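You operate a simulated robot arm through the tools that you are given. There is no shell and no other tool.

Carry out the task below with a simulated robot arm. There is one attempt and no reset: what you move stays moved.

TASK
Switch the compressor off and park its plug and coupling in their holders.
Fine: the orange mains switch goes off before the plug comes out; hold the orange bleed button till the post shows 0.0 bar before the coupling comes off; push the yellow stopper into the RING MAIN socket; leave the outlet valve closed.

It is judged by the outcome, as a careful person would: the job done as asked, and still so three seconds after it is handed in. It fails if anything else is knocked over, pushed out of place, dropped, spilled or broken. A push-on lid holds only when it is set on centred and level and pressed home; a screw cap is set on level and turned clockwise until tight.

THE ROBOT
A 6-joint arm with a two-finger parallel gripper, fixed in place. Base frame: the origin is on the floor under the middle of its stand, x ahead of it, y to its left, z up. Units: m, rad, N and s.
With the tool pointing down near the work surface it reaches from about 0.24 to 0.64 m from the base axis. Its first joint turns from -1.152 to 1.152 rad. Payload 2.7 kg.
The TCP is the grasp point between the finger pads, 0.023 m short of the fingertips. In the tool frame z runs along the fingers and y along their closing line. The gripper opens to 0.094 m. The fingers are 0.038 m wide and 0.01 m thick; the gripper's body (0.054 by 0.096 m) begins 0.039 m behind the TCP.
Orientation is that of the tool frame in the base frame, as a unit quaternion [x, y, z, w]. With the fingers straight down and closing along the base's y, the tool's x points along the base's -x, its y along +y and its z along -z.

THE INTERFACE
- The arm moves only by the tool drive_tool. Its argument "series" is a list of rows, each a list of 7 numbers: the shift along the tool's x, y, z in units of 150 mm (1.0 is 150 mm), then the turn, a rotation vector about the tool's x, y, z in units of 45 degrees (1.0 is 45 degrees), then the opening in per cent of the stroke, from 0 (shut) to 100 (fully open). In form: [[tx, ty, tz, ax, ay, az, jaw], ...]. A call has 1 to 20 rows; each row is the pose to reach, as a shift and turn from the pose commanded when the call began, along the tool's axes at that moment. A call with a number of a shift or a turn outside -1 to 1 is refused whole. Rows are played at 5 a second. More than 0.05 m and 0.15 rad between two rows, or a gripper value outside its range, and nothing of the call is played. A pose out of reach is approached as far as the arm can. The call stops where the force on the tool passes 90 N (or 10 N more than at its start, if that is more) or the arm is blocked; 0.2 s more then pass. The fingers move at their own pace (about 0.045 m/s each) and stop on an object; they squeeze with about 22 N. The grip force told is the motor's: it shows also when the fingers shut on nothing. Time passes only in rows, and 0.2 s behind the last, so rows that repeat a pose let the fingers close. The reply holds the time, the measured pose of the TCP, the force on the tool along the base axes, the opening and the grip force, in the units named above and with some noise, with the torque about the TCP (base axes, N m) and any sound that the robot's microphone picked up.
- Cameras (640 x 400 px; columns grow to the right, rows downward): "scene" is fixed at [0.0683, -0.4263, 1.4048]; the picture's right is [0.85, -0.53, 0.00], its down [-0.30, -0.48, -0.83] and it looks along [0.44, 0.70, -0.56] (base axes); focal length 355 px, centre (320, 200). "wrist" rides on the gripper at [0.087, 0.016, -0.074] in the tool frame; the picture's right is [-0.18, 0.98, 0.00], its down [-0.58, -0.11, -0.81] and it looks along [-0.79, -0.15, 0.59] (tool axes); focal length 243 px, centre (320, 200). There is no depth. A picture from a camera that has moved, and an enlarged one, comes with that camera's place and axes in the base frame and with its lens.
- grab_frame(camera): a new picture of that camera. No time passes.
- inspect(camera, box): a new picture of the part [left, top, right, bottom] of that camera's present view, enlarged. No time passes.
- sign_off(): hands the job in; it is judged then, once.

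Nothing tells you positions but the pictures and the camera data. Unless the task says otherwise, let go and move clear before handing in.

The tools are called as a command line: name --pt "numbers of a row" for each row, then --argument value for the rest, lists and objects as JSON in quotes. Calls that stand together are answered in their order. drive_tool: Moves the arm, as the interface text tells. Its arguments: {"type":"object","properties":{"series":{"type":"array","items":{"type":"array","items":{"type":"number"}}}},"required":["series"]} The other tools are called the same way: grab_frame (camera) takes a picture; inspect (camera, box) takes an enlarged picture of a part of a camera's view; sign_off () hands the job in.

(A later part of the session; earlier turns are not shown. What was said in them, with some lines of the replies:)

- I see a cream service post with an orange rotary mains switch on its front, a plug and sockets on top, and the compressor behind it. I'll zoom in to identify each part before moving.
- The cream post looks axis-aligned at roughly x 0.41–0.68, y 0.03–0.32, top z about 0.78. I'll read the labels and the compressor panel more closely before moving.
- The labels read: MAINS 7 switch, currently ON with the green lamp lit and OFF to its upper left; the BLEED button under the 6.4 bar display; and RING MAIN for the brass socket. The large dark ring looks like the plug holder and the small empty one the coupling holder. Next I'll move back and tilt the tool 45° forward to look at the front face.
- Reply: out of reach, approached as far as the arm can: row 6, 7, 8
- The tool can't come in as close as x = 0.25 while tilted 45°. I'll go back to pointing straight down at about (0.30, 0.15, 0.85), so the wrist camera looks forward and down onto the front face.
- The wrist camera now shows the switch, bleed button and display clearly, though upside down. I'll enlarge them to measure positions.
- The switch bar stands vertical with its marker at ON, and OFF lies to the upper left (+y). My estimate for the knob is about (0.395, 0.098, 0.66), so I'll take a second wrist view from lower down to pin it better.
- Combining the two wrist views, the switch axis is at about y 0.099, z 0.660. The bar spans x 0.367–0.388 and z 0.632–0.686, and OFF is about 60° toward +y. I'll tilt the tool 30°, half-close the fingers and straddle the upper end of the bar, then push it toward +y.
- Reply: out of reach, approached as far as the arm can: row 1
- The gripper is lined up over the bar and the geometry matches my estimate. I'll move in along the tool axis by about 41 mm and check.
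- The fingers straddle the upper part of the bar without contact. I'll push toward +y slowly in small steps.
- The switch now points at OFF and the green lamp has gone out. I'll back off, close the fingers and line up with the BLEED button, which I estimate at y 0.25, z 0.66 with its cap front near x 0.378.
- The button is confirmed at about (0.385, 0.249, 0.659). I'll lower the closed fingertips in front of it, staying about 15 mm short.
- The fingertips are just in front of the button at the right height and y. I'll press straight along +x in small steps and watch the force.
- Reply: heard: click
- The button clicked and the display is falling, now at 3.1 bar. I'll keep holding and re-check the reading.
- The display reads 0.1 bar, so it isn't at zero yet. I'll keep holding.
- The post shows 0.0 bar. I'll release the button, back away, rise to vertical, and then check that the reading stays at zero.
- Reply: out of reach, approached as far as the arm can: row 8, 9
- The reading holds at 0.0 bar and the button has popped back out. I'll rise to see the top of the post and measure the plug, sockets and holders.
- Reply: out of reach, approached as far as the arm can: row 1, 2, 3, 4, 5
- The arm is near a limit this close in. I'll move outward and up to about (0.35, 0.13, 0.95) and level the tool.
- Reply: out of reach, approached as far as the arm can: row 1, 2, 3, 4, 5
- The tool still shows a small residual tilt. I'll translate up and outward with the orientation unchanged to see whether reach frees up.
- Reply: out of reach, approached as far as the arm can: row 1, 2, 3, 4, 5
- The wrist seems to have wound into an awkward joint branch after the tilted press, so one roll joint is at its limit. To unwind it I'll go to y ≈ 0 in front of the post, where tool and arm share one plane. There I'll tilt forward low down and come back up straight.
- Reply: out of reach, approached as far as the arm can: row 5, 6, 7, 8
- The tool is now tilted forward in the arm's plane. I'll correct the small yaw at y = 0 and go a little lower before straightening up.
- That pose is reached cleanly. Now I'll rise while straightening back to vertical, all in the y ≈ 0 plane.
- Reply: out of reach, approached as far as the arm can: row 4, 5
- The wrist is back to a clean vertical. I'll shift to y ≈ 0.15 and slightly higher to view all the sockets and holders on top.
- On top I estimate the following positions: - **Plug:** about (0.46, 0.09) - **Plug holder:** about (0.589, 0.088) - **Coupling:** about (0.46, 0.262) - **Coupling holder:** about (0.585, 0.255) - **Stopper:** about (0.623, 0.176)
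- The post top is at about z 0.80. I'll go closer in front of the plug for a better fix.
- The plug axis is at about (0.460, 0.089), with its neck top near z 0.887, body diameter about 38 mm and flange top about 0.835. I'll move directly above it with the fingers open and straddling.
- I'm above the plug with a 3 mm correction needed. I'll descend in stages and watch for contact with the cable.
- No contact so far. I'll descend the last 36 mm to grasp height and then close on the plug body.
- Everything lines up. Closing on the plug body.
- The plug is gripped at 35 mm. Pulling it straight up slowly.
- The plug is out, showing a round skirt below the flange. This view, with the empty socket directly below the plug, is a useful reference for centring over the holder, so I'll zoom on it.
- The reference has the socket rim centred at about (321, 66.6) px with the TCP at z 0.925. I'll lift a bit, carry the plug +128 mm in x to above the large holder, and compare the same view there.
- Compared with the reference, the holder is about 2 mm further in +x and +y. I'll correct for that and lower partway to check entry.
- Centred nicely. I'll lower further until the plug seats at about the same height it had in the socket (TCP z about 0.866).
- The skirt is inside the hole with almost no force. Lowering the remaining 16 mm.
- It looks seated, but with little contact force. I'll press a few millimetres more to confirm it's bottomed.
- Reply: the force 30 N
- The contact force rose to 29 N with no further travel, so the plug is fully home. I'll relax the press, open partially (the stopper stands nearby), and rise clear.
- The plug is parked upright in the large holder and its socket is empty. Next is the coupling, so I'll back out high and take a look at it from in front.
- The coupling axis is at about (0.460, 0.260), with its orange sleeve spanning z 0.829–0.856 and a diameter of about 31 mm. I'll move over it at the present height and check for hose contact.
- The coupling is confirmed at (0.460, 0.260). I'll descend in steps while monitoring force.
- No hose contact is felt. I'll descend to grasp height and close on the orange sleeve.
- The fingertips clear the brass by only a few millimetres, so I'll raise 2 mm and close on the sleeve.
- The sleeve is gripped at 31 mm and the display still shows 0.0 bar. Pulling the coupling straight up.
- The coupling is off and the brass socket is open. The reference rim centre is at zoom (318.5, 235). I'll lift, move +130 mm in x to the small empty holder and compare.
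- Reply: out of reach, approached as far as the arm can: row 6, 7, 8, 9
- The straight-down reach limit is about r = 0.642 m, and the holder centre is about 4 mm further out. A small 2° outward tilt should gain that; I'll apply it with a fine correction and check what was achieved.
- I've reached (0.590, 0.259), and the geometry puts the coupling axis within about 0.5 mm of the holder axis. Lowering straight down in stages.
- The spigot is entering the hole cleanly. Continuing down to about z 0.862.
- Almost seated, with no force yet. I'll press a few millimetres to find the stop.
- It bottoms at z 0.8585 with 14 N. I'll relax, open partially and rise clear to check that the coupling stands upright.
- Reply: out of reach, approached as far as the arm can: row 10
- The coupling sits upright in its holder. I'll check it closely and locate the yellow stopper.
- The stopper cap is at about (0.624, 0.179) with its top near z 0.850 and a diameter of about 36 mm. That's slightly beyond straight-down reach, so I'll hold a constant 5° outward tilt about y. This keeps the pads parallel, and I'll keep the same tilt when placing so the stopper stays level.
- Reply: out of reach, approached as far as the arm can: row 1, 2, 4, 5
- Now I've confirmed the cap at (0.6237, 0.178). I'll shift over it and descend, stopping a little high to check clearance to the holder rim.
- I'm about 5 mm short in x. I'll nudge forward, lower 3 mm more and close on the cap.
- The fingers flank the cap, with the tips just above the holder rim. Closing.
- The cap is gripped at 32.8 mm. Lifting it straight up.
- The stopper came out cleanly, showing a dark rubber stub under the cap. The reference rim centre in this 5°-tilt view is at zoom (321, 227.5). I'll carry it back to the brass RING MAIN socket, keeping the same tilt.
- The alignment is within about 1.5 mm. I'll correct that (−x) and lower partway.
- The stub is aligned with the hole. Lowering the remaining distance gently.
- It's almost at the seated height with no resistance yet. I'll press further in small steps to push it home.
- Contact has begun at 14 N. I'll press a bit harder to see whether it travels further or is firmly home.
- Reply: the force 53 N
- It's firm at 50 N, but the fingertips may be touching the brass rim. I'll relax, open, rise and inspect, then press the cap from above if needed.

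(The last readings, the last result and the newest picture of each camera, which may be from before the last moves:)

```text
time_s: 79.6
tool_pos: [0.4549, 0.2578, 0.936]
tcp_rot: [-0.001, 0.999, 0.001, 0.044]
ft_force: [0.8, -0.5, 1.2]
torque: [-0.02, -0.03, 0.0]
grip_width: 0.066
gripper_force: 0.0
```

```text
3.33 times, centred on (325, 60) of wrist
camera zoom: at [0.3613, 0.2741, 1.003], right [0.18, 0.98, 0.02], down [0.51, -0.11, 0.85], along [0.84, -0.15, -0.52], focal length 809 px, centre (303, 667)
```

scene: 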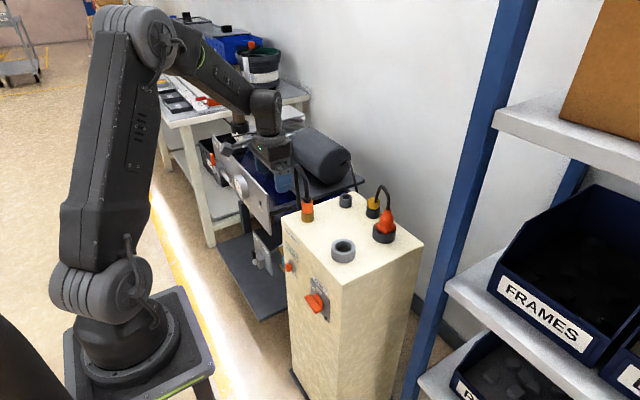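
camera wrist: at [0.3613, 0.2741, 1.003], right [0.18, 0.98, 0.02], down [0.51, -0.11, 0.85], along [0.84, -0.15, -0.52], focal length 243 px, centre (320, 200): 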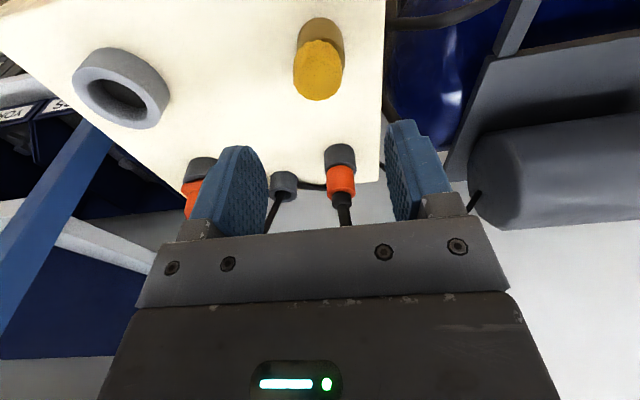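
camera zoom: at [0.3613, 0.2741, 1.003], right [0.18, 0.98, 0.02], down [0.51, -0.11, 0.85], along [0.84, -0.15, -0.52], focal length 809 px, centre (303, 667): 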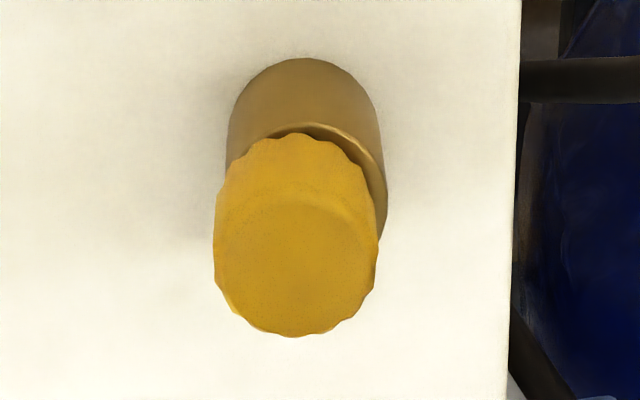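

The stopper is in, but the cap looks offset by about 3–4 mm relative to the brass. I'll look closer to judge whether it's tilted or just off-centre.

inspect --camera "scene" --box '[294, 196, 322, 226]'

inspect --camera "wrist" --box '[280, 10, 360, 110]'

inspect --camera "scene" --box '[330, 170, 410, 250]'

```text
13.33 times, centred on (308, 211) of scene
camera zoom: at [0.0683, -0.4263, 1.4048], right [0.85, -0.53, 0.0], down [-0.3, -0.48, -0.83], along [0.44, 0.7, -0.56], focal length 4738 px, centre (480, 53)
```

zoom: 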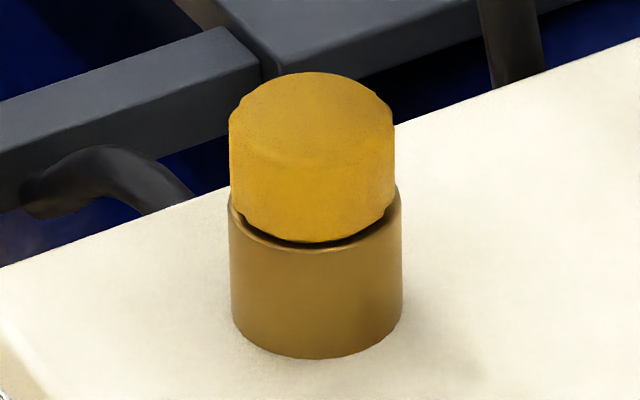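

```text
4.00 times, centred on (320, 60) of wrist
camera zoom: at [0.3613, 0.2741, 1.003], right [0.18, 0.98, 0.02], down [0.51, -0.11, 0.85], along [0.84, -0.15, -0.52], focal length 970 px, centre (320, 760)
```

zoom: 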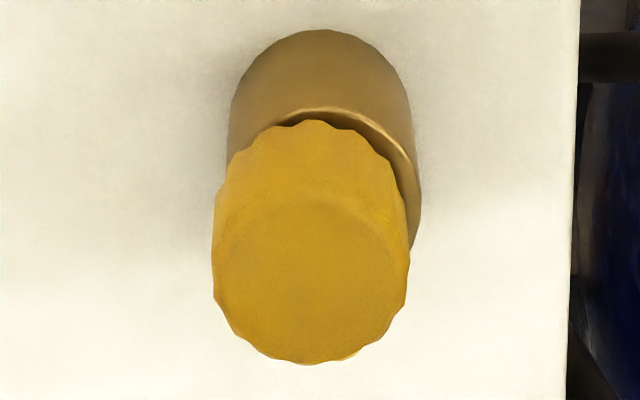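

```text
5.00 times, centred on (370, 210) of scene
camera zoom: at [0.0683, -0.4263, 1.4048], right [0.85, -0.53, 0.0], down [-0.3, -0.48, -0.83], along [0.44, 0.7, -0.56], focal length 1777 px, centre (70, 150)
```

zoom: 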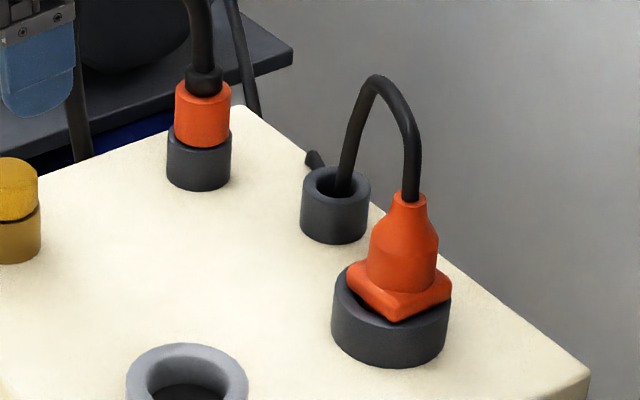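

The cap is level but seated about 2 mm off-centre toward −x/−y, which matches where I commanded it within the loose hole clearance. I'll straighten the tool to vertical, re-grip at the brass socket's y, drag it 2 mm in +x to centre it, and press again.

drive_tool --pt "-0.0227 0.0107 0.0087 0 0.057 0 65" --pt "-0.0227 0.0107 0.0087 0 0.114 0 65" --pt "-0.0227 0.0107 0.0087 0 0.114 0 65"

inspect --camera "wrist" --box '[280, 0, 360, 100]'

```text
time_s: 80.4
tool_pos: [0.4603, 0.2604, 0.9364]
tcp_rot: [-0.001, 1.0, 0.0, 0.0]
ft_force: [-0.3, -0.1, 0.2]
torque: [0.0, -0.04, 0.01]
grip_width: 0.0612
gripper_force: 0.3
```

```text
4.00 times, centred on (320, 50) of wrist
camera zoom: at [0.3719, 0.2757, 1.0105], right [0.18, 0.98, 0.0], down [0.58, -0.11, 0.81], along [0.79, -0.15, -0.59], focal length 970 px, centre (320, 800)
```

zoom: 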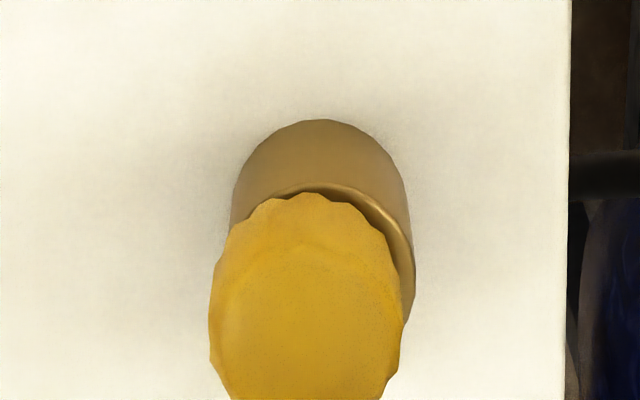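

The TCP is now over the brass axis at (0.459, 0.2597) with the tool vertical. I'll descend to grip height and close, which centres the cap in y.

drive_tool --pt "0 0 0.15 0 0 0 65" --pt "0 0 0.3 0 0 0 65" --pt "0 0 0.45 0 0 0 65" --pt "0 0 0.513 0 0 0 65" --pt "0 0 0.513 0 0 0 65"

grab_frame --camera "wrist"

inspect --camera "scene" --box '[280, 180, 330, 230]'

```text
time_s: 81.6
tool_pos: [0.4586, 0.2588, 0.8591]
tcp_rot: [-0.001, 1.0, 0.001, 0.0]
ft_force: [-0.4, -0.1, 0.1]
torque: [0.0, -0.03, -0.02]
grip_width: 0.061
gripper_force: 0.1
```

```text
taken
camera wrist: at [0.3707, 0.2749, 0.9336], right [0.18, 0.98, 0.0], down [0.58, -0.11, 0.81], along [0.79, -0.15, -0.59], focal length 243 px, centre (320, 200)
```

wrist: 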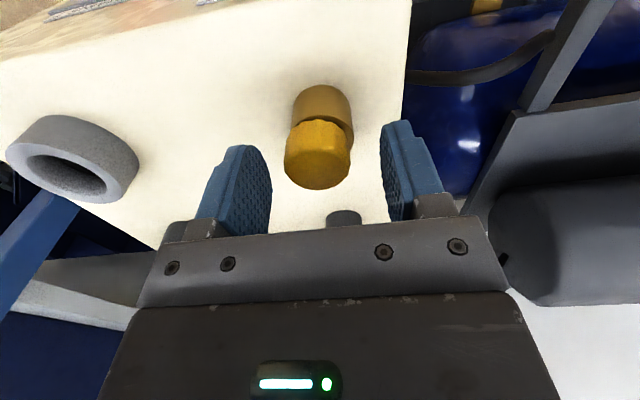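

```text
8.00 times, centred on (305, 205) of scene
camera zoom: at [0.0683, -0.4263, 1.4048], right [0.85, -0.53, 0.0], down [-0.3, -0.48, -0.83], along [0.44, 0.7, -0.56], focal length 2843 px, centre (440, 160)
```

zoom: 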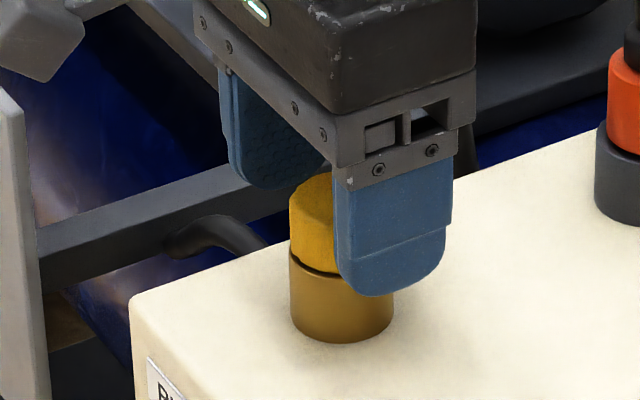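

Closing on the cap, then dragging +2 mm in x and pressing lightly.

drive_tool --pt "0 0.003 0 0 0 0 45" --pt "0 0.003 0 0 0 0 25" --pt "0 0.003 0 0 0 0 0" --pt "0 0.003 0 0 0 0 0" --pt "0 0.003 0 0 0 0 0" --pt "-0.007 0.003 0 0 0 0 0" --pt "-0.014 0.003 0 0 0 0 0" --pt "-0.014 0.003 0 0 0 0 0"

inspect --camera "wrist" --box '[270, 60, 370, 200]'

inspect --camera "scene" --box '[280, 180, 330, 230]'

```text
time_s: 83.4
tool_pos: [0.4615, 0.2608, 0.8591]
tcp_rot: [-0.001, 1.0, 0.001, 0.0]
ft_force: [-0.6, -0.6, 3.0]
torque: [-0.04, 0.04, -0.03]
grip_width: 0.0327
gripper_force: 21.6
```

```text
2.86 times, centred on (320, 130) of wrist
camera zoom: at [0.3742, 0.276, 0.934], right [0.18, 0.98, 0.0], down [0.58, -0.11, 0.81], along [0.79, -0.15, -0.59], focal length 693 px, centre (320, 400)
```

zoom: 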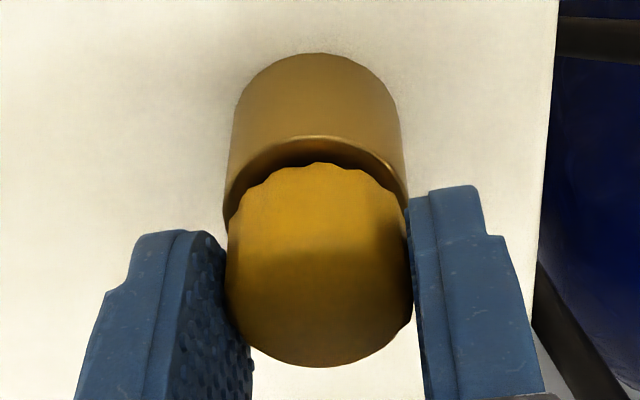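

```text
8.00 times, centred on (305, 205) of scene
camera zoom: at [0.0682, -0.4263, 1.4048], right [0.85, -0.53, 0.0], down [-0.3, -0.48, -0.83], along [0.44, 0.7, -0.56], focal length 2843 px, centre (440, 160)
```

zoom: 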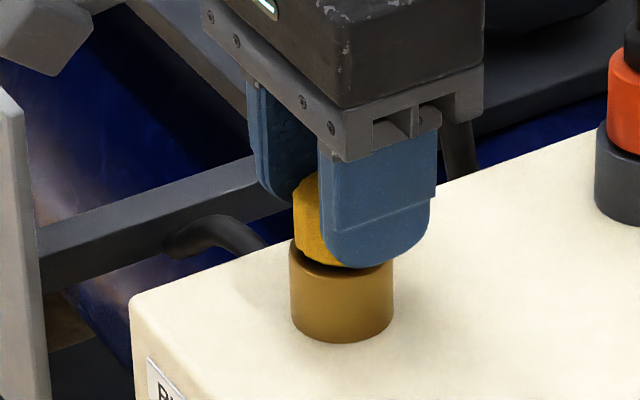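

The cap is now centred on the brass to within about 1 mm. I'll press down with the grip (fingertips have clearance to the rim) to ensure it's fully home.

drive_tool --pt "0 0 0.01 0 0 0 0" --pt "0 0 0.02 0 0 0 0" --pt "0 0 0.03 0 0 0 0" --pt "0 0 0.03 0 0 0 0"

inspect --camera "wrist" --box '[270, 60, 370, 200]'

inspect --camera "scene" --box '[280, 180, 330, 230]'

```text
time_s: 84.4
tool_pos: [0.4612, 0.2602, 0.8572]
tcp_rot: [-0.001, 1.0, 0.002, 0.002]
ft_force: [1.8, -8.8, 26.3]
torque: [-0.47, -0.1, 0.0]
grip_width: 0.0323
gripper_force: 22.1
```

```text
2.86 times, centred on (320, 130) of wrist
camera zoom: at [0.3741, 0.2761, 0.9311], right [0.18, 0.98, 0.0], down [0.58, -0.11, 0.81], along [0.8, -0.14, -0.59], focal length 693 px, centre (320, 400)
```

zoom: 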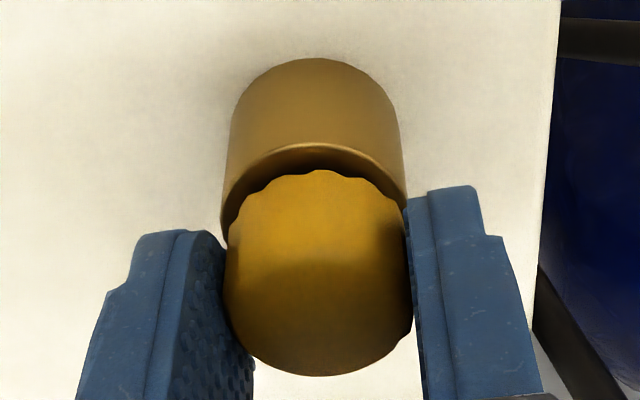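

```text
8.00 times, centred on (305, 205) of scene
camera zoom: at [0.0679, -0.4267, 1.4047], right [0.85, -0.53, 0.0], down [-0.3, -0.48, -0.83], along [0.44, 0.7, -0.56], focal length 2843 px, centre (440, 160)
```

zoom: 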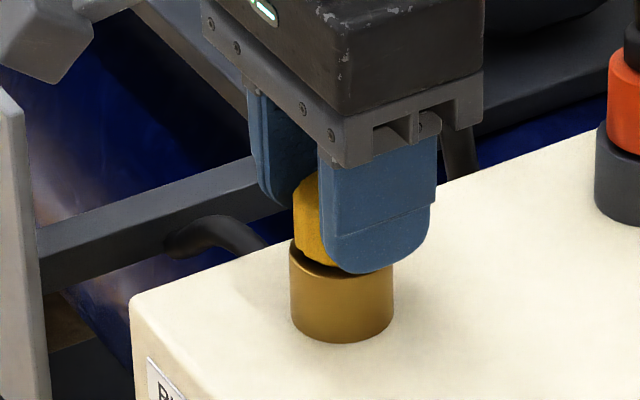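

The support force is biased to the −y side, which hints at a slight tilt of the stopper. I'll relax, open, rise and look again.

drive_tool --pt "0 0 0.0 0 0 0 0" --pt "0 0 0.0 0 0 0 25" --pt "0 0 0.0 0 0 0 60" --pt "0 0 0.0 0 0 0 65" --pt "0 0 -0.15 0 0 0 65" --pt "0 0 -0.35 0 0 0 65" --pt "0 0 -0.55 0 0 0 65" --pt "0 0 -0.55 0 0 0 65"

inspect --camera "wrist" --box '[270, 0, 370, 120]'

inspect --camera "scene" --box '[294, 196, 322, 226]'

```text
time_s: 86.2
tool_pos: [0.4623, 0.2611, 0.9383]
tcp_rot: [-0.001, 1.0, 0.001, -0.001]
ft_force: [0.3, -0.4, 0.7]
torque: [0.0, 0.0, -0.01]
grip_width: 0.0613
gripper_force: 0.1
```

```text
3.33 times, centred on (320, 60) of wrist
camera zoom: at [0.3737, 0.2763, 1.0121], right [0.18, 0.98, 0.0], down [0.58, -0.11, 0.81], along [0.79, -0.15, -0.59], focal length 809 px, centre (320, 667)
```

zoom: 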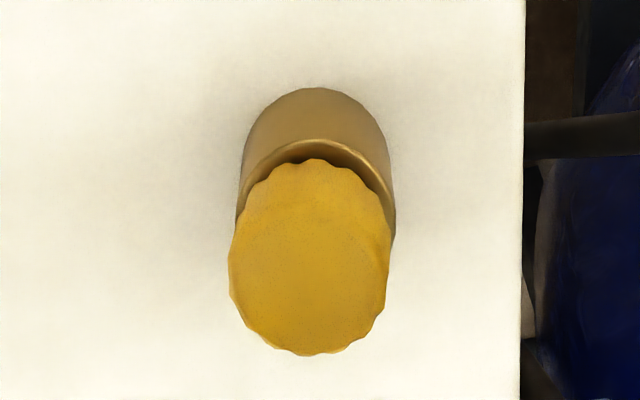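

```text
13.33 times, centred on (308, 211) of scene
camera zoom: at [0.0683, -0.4263, 1.4048], right [0.85, -0.53, 0.0], down [-0.3, -0.48, -0.83], along [0.44, 0.7, -0.56], focal length 4738 px, centre (480, 53)
```

zoom: 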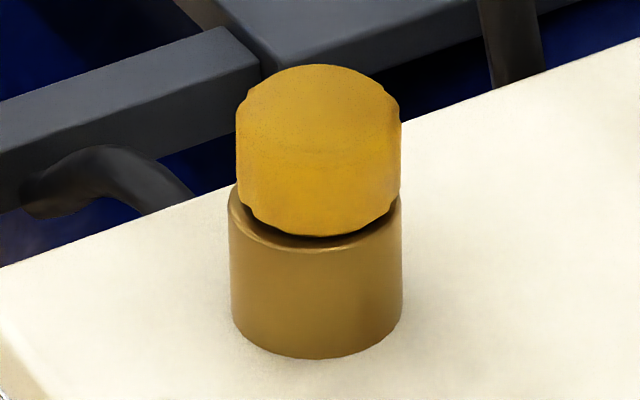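

The cap now sits level, within about 1.4 mm of the brass axis, and at the same seated height it had in its holder. For certainty I'll close the fingers and press squarely on top of it.

drive_tool --pt "0.008 -0.007 0 0 0 0 30" --pt "0.008 -0.007 0 0 0 0 0" --pt "0.008 -0.007 0.15 0 0 0 0" --pt "0.008 -0.007 0.3 0 0 0 0" --pt "0.008 -0.007 0.39 0 0 0 0" --pt "0.008 -0.007 0.39 0 0 0 0"

grab_frame --camera "wrist"

inspect --camera "scene" --box '[280, 180, 330, 230]'

```text
time_s: 87.6
tool_pos: [0.46, 0.2606, 0.8778]
tcp_rot: [0.0, 1.0, 0.002, 0.0]
ft_force: [-0.5, -0.5, -0.3]
torque: [0.05, -0.02, 0.02]
grip_width: 0.0
gripper_force: 21.8
```

```text
taken
camera wrist: at [0.3731, 0.2758, 0.9525], right [0.18, 0.98, 0.0], down [0.58, -0.11, 0.81], along [0.79, -0.15, -0.59], focal length 243 px, centre (320, 200)
```

wrist: 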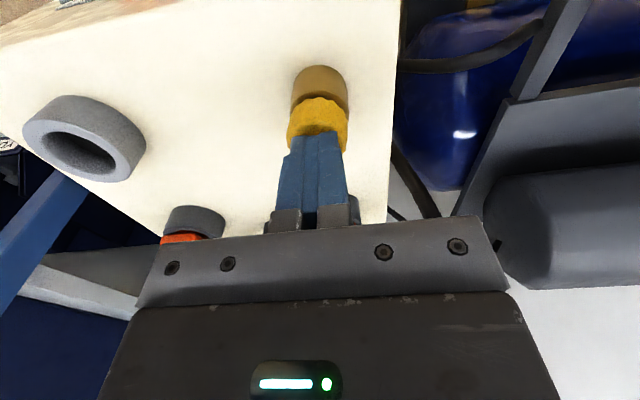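

```text
8.00 times, centred on (305, 205) of scene
camera zoom: at [0.0683, -0.4263, 1.4048], right [0.85, -0.53, 0.0], down [-0.3, -0.48, -0.83], along [0.44, 0.7, -0.56], focal length 2843 px, centre (440, 160)
```

zoom: 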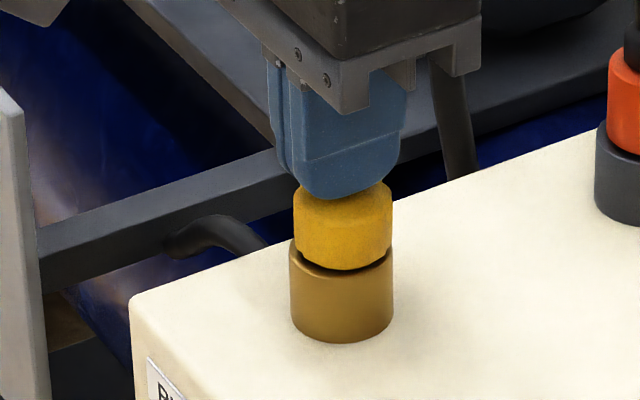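

The closed fingertips are centred just above the cap. I'll press down in 1.5 mm steps.

drive_tool --pt "0 0 0.01 0 0 0 0" --pt "0 0 0.02 0 0 0 0" --pt "0 0 0.03 0 0 0 0" --pt "0 0 0.04 0 0 0 0" --pt "0 0 0.04 0 0 0 0"

inspect --camera "scene" --box '[280, 180, 330, 230]'

```text
time_s: 88.8
tool_pos: [0.4602, 0.2621, 0.8744]
tcp_rot: [-0.001, 1.0, 0.002, 0.001]
ft_force: [0.7, 2.9, 19.2]
torque: [0.12, -0.03, 0.02]
grip_width: 0.0
gripper_force: 21.5
```

```text
8.00 times, centred on (305, 205) of scene
camera zoom: at [0.068, -0.4264, 1.4048], right [0.85, -0.53, 0.0], down [-0.3, -0.48, -0.83], along [0.44, 0.7, -0.56], focal length 2843 px, centre (440, 160)
```

zoom: 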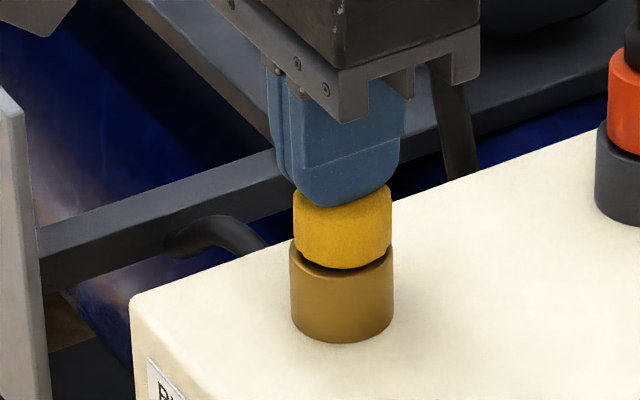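

Contact at 19 N. I'll press up to about 50 N and see whether it moves.

drive_tool --pt "0 0 0.01 0 0 0 0" --pt "0 0 0.02 0 0 0 0" --pt "0 0 0.03 0 0 0 0" --pt "0 0 0.03 0 0 0 0"

inspect --camera "scene" --box '[280, 180, 330, 230]'

```text
time_s: 89.8
tool_pos: [0.462, 0.2621, 0.874]
tcp_rot: [-0.001, 1.0, 0.003, 0.005]
ft_force: [-11.3, 2.8, 46.7]
torque: [0.05, 0.7, 0.0]
grip_width: 0.0001
gripper_force: 21.5
```

```text
8.00 times, centred on (305, 205) of scene
camera zoom: at [0.0674, -0.4266, 1.4047], right [0.85, -0.53, 0.0], down [-0.3, -0.48, -0.83], along [0.44, 0.7, -0.56], focal length 2843 px, centre (440, 160)
```

zoom: 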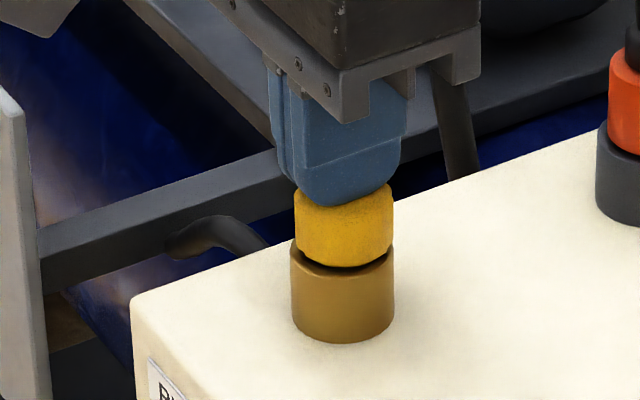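

It's firmly home, with 47 N and no travel. I'll rise straight up and inspect the final stopper position.

drive_tool --pt "0 0 -0.03 0 0 0 0" --pt "0 0 -0.1 0 0 0 0" --pt "0 0 -0.25 0 0 0 0" --pt "0 0 -0.5 0 0 0 0" --pt "0 0 -0.5 0 0 0 0"

inspect --camera "wrist" --box '[270, 0, 370, 120]'

inspect --camera "scene" --box '[294, 196, 322, 226]'

```text
time_s: 91.0
tool_pos: [0.4594, 0.2628, 0.9427]
tcp_rot: [-0.002, 1.0, 0.0, 0.0]
ft_force: [0.4, 0.4, 0.0]
torque: [0.02, 0.0, 0.02]
grip_width: 0.0
gripper_force: 21.8
```

```text
3.33 times, centred on (320, 60) of wrist
camera zoom: at [0.3717, 0.2773, 1.0172], right [0.18, 0.98, 0.0], down [0.58, -0.11, 0.81], along [0.79, -0.15, -0.59], focal length 809 px, centre (320, 667)
```

zoom: 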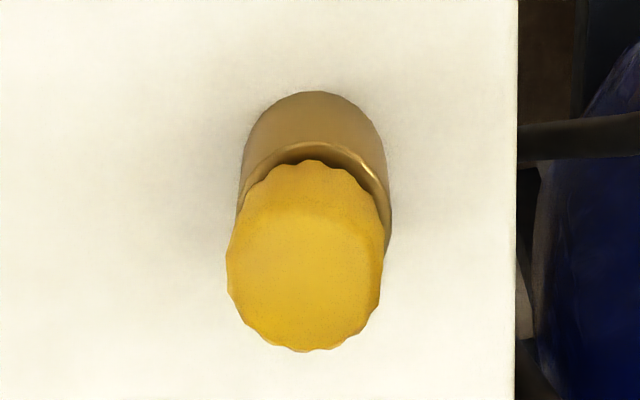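

```text
13.33 times, centred on (308, 211) of scene
camera zoom: at [0.0683, -0.4263, 1.4048], right [0.85, -0.53, 0.0], down [-0.3, -0.48, -0.83], along [0.44, 0.7, -0.56], focal length 4738 px, centre (480, 53)
```

zoom: 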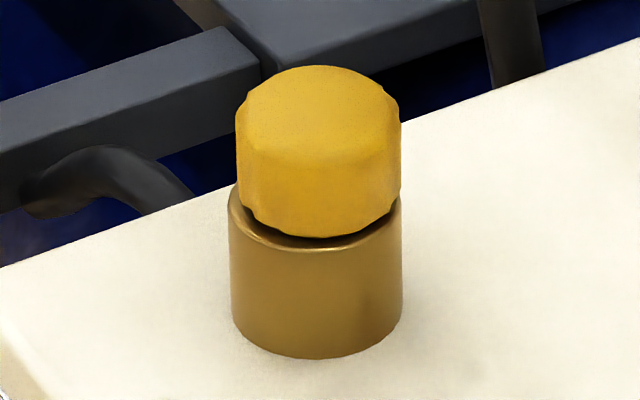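

The stopper stands level and firmly home in the brass RING MAIN socket, at the same height it had in its holder. I'll move the arm clear and do a final check of everything.

drive_tool --pt "0 0 -0.25 0 0 0 20" --pt "0.1 -0.1 -0.5 0 0 0 40" --pt "0.25 -0.3 -0.75 0 0 0 60" --pt "0.4 -0.55 -0.95 0 0 0 80" --pt "0.5 -0.8 -1.0 0 0 0 100" --pt "0.5 -1.0 -1.0 0 0 0 100" --pt "0.5 -1.0 -1.0 0 0 0 100"

grab_frame --camera "scene"

grab_frame --camera "wrist"

inspect --camera "scene" --box '[270, 170, 420, 270]'

inspect --camera "scene" --box '[280, 230, 350, 330]'

inspect --camera "scene" --box '[200, 120, 290, 220]'

```text
refused: row 3 steps farther than a row can; nothing moved
```

```text
taken
```

scene: 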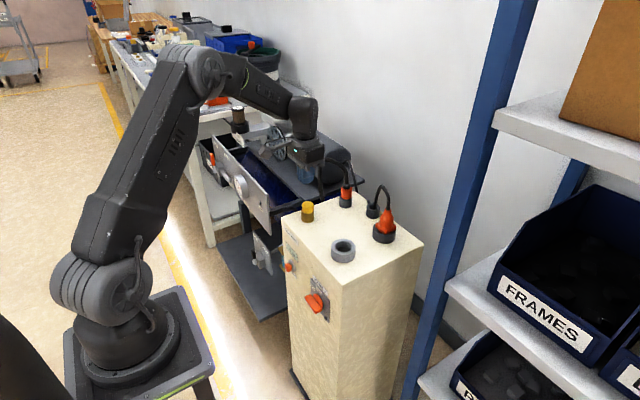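

```text
taken
camera wrist: at [0.3717, 0.2773, 1.0172], right [0.18, 0.98, 0.0], down [0.58, -0.11, 0.81], along [0.79, -0.15, -0.59], focal length 243 px, centre (320, 200)
```

wrist: 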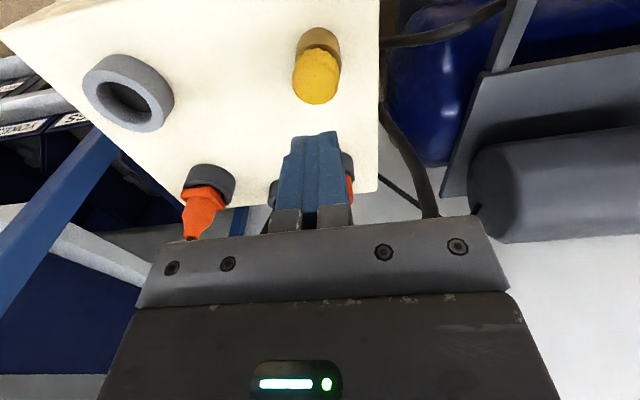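

```text
4.00 times, centred on (345, 220) of scene
camera zoom: at [0.0683, -0.4263, 1.4048], right [0.85, -0.53, 0.0], down [-0.3, -0.48, -0.83], along [0.44, 0.7, -0.56], focal length 1422 px, centre (220, 120)
```

zoom: 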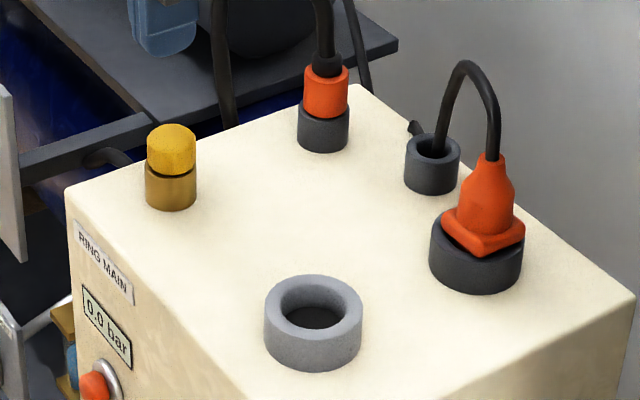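

```text
4.00 times, centred on (315, 280) of scene
camera zoom: at [0.0683, -0.4263, 1.4048], right [0.85, -0.53, 0.0], down [-0.3, -0.48, -0.83], along [0.44, 0.7, -0.56], focal length 1422 px, centre (340, -120)
```

zoom: 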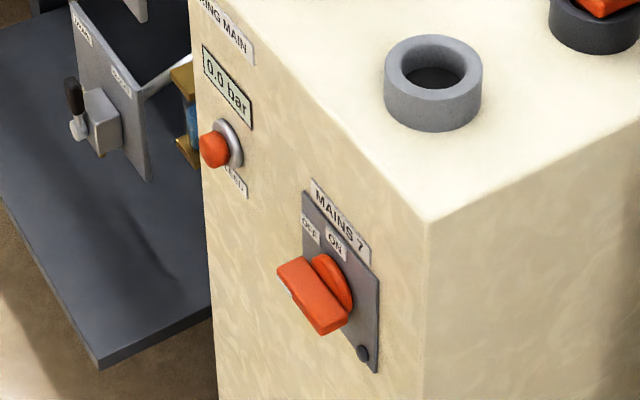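

```text
4.00 times, centred on (245, 170) of scene
camera zoom: at [0.0683, -0.4263, 1.4048], right [0.85, -0.53, 0.0], down [-0.3, -0.48, -0.83], along [0.44, 0.7, -0.56], focal length 1422 px, centre (620, 320)
```

zoom: 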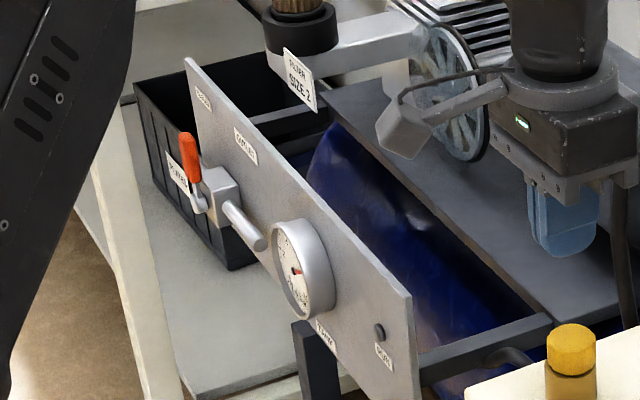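

All of it looks right: the switch is at OFF with its lamp out, 0.0 bar, plug and coupling in their holders, stopper in RING MAIN, outlet valve untouched. The retreat was refused for too large a step, so I'll redo it with smaller steps.

drive_tool --pt "0 0 -0.25 0 0 0 0" --pt "0 0 -0.5 0 0 0 20" --pt "0.05 -0.1 -0.75 0 0 0 40" --pt "0.15 -0.25 -0.95 0 0 0 60" --pt "0.3 -0.45 -1.0 0 0 0 80" --pt "0.4 -0.65 -1.0 0 0 0 100" --pt "0.45 -0.85 -1.0 0 0 0 100" --pt "0.5 -1.0 -1.0 0 0 0 100" --pt "0.5 -1.0 -1.0 0 0 0 100"

grab_frame --camera "wrist"

inspect --camera "scene" --box '[270, 170, 420, 270]'

grab_frame --camera "scene"

```text
time_s: 93.0
tool_pos: [0.3843, 0.1107, 1.0948]
tcp_rot: [-0.001, 1.0, 0.001, 0.0]
ft_force: [0.0, -0.4, 0.2]
torque: [0.03, 0.05, -0.03]
grip_width: 0.0942
gripper_force: 0.1
```

```text
taken
camera wrist: at [0.2965, 0.1263, 1.1688], right [0.18, 0.98, 0.0], down [0.58, -0.11, 0.81], along [0.79, -0.15, -0.59], focal length 243 px, centre (320, 200)
```

wrist: 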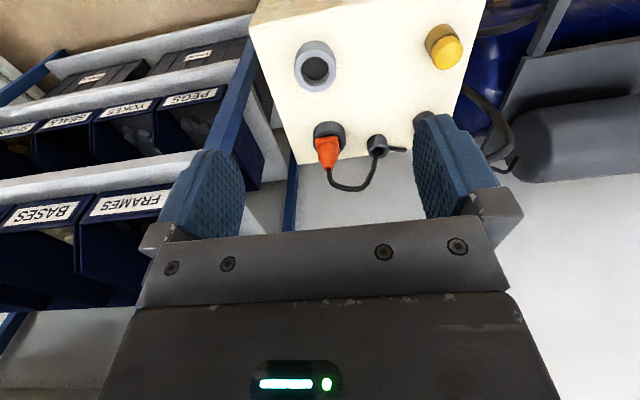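

```text
4.00 times, centred on (345, 220) of scene
camera zoom: at [0.0683, -0.4263, 1.4048], right [0.85, -0.53, 0.0], down [-0.3, -0.48, -0.83], along [0.44, 0.7, -0.56], focal length 1422 px, centre (220, 120)
```

zoom: 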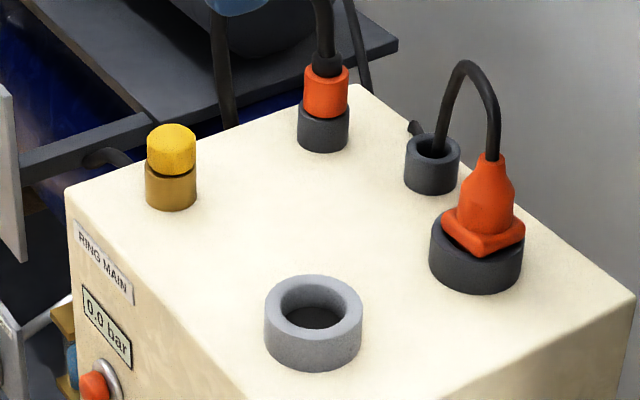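

```text
taken
```

scene: 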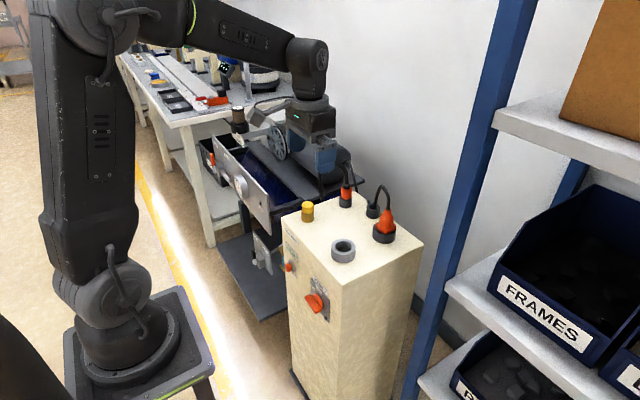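

The arm is clear, with the gripper open and empty:
- **Mains:** the switch is OFF and its lamp is out.
- **Pressure:** the display reads 0.0 bar.
- **Plug and coupling:** both sit in their holders.
- **Stopper:** it's pushed home in the RING MAIN socket.
- **Outlet valve:** I haven't touched it.

Handing in.

sign_off

```text
The job is handed in.
```

The compressor is switched off, and its plug and coupling are parked in their holders. I've handed the job in but haven't seen a verdict.

- **Mains switch:** I turned it to OFF before pulling the plug, and its green lamp went out.
- **Plug:** it is in the large holder, pressed down until it stopped.
- **Pressure:** I held the bleed button until the post showed 0.0 bar. It still read 0.0 when I pulled the coupling and at the last check.
- **Coupling:** it is upright in the small holder, also pressed to its stop.
- **Stopper:** it is pushed firmly into the RING MAIN socket and looks level. It sits about 2 mm off centre because the hole is slightly larger than the stub.
- **Outlet valve:** I didn't touch it, and its lever is where it was at the start.

In the last pictures nothing was knocked over or moved out of place, and the arm is clear with the gripper open.
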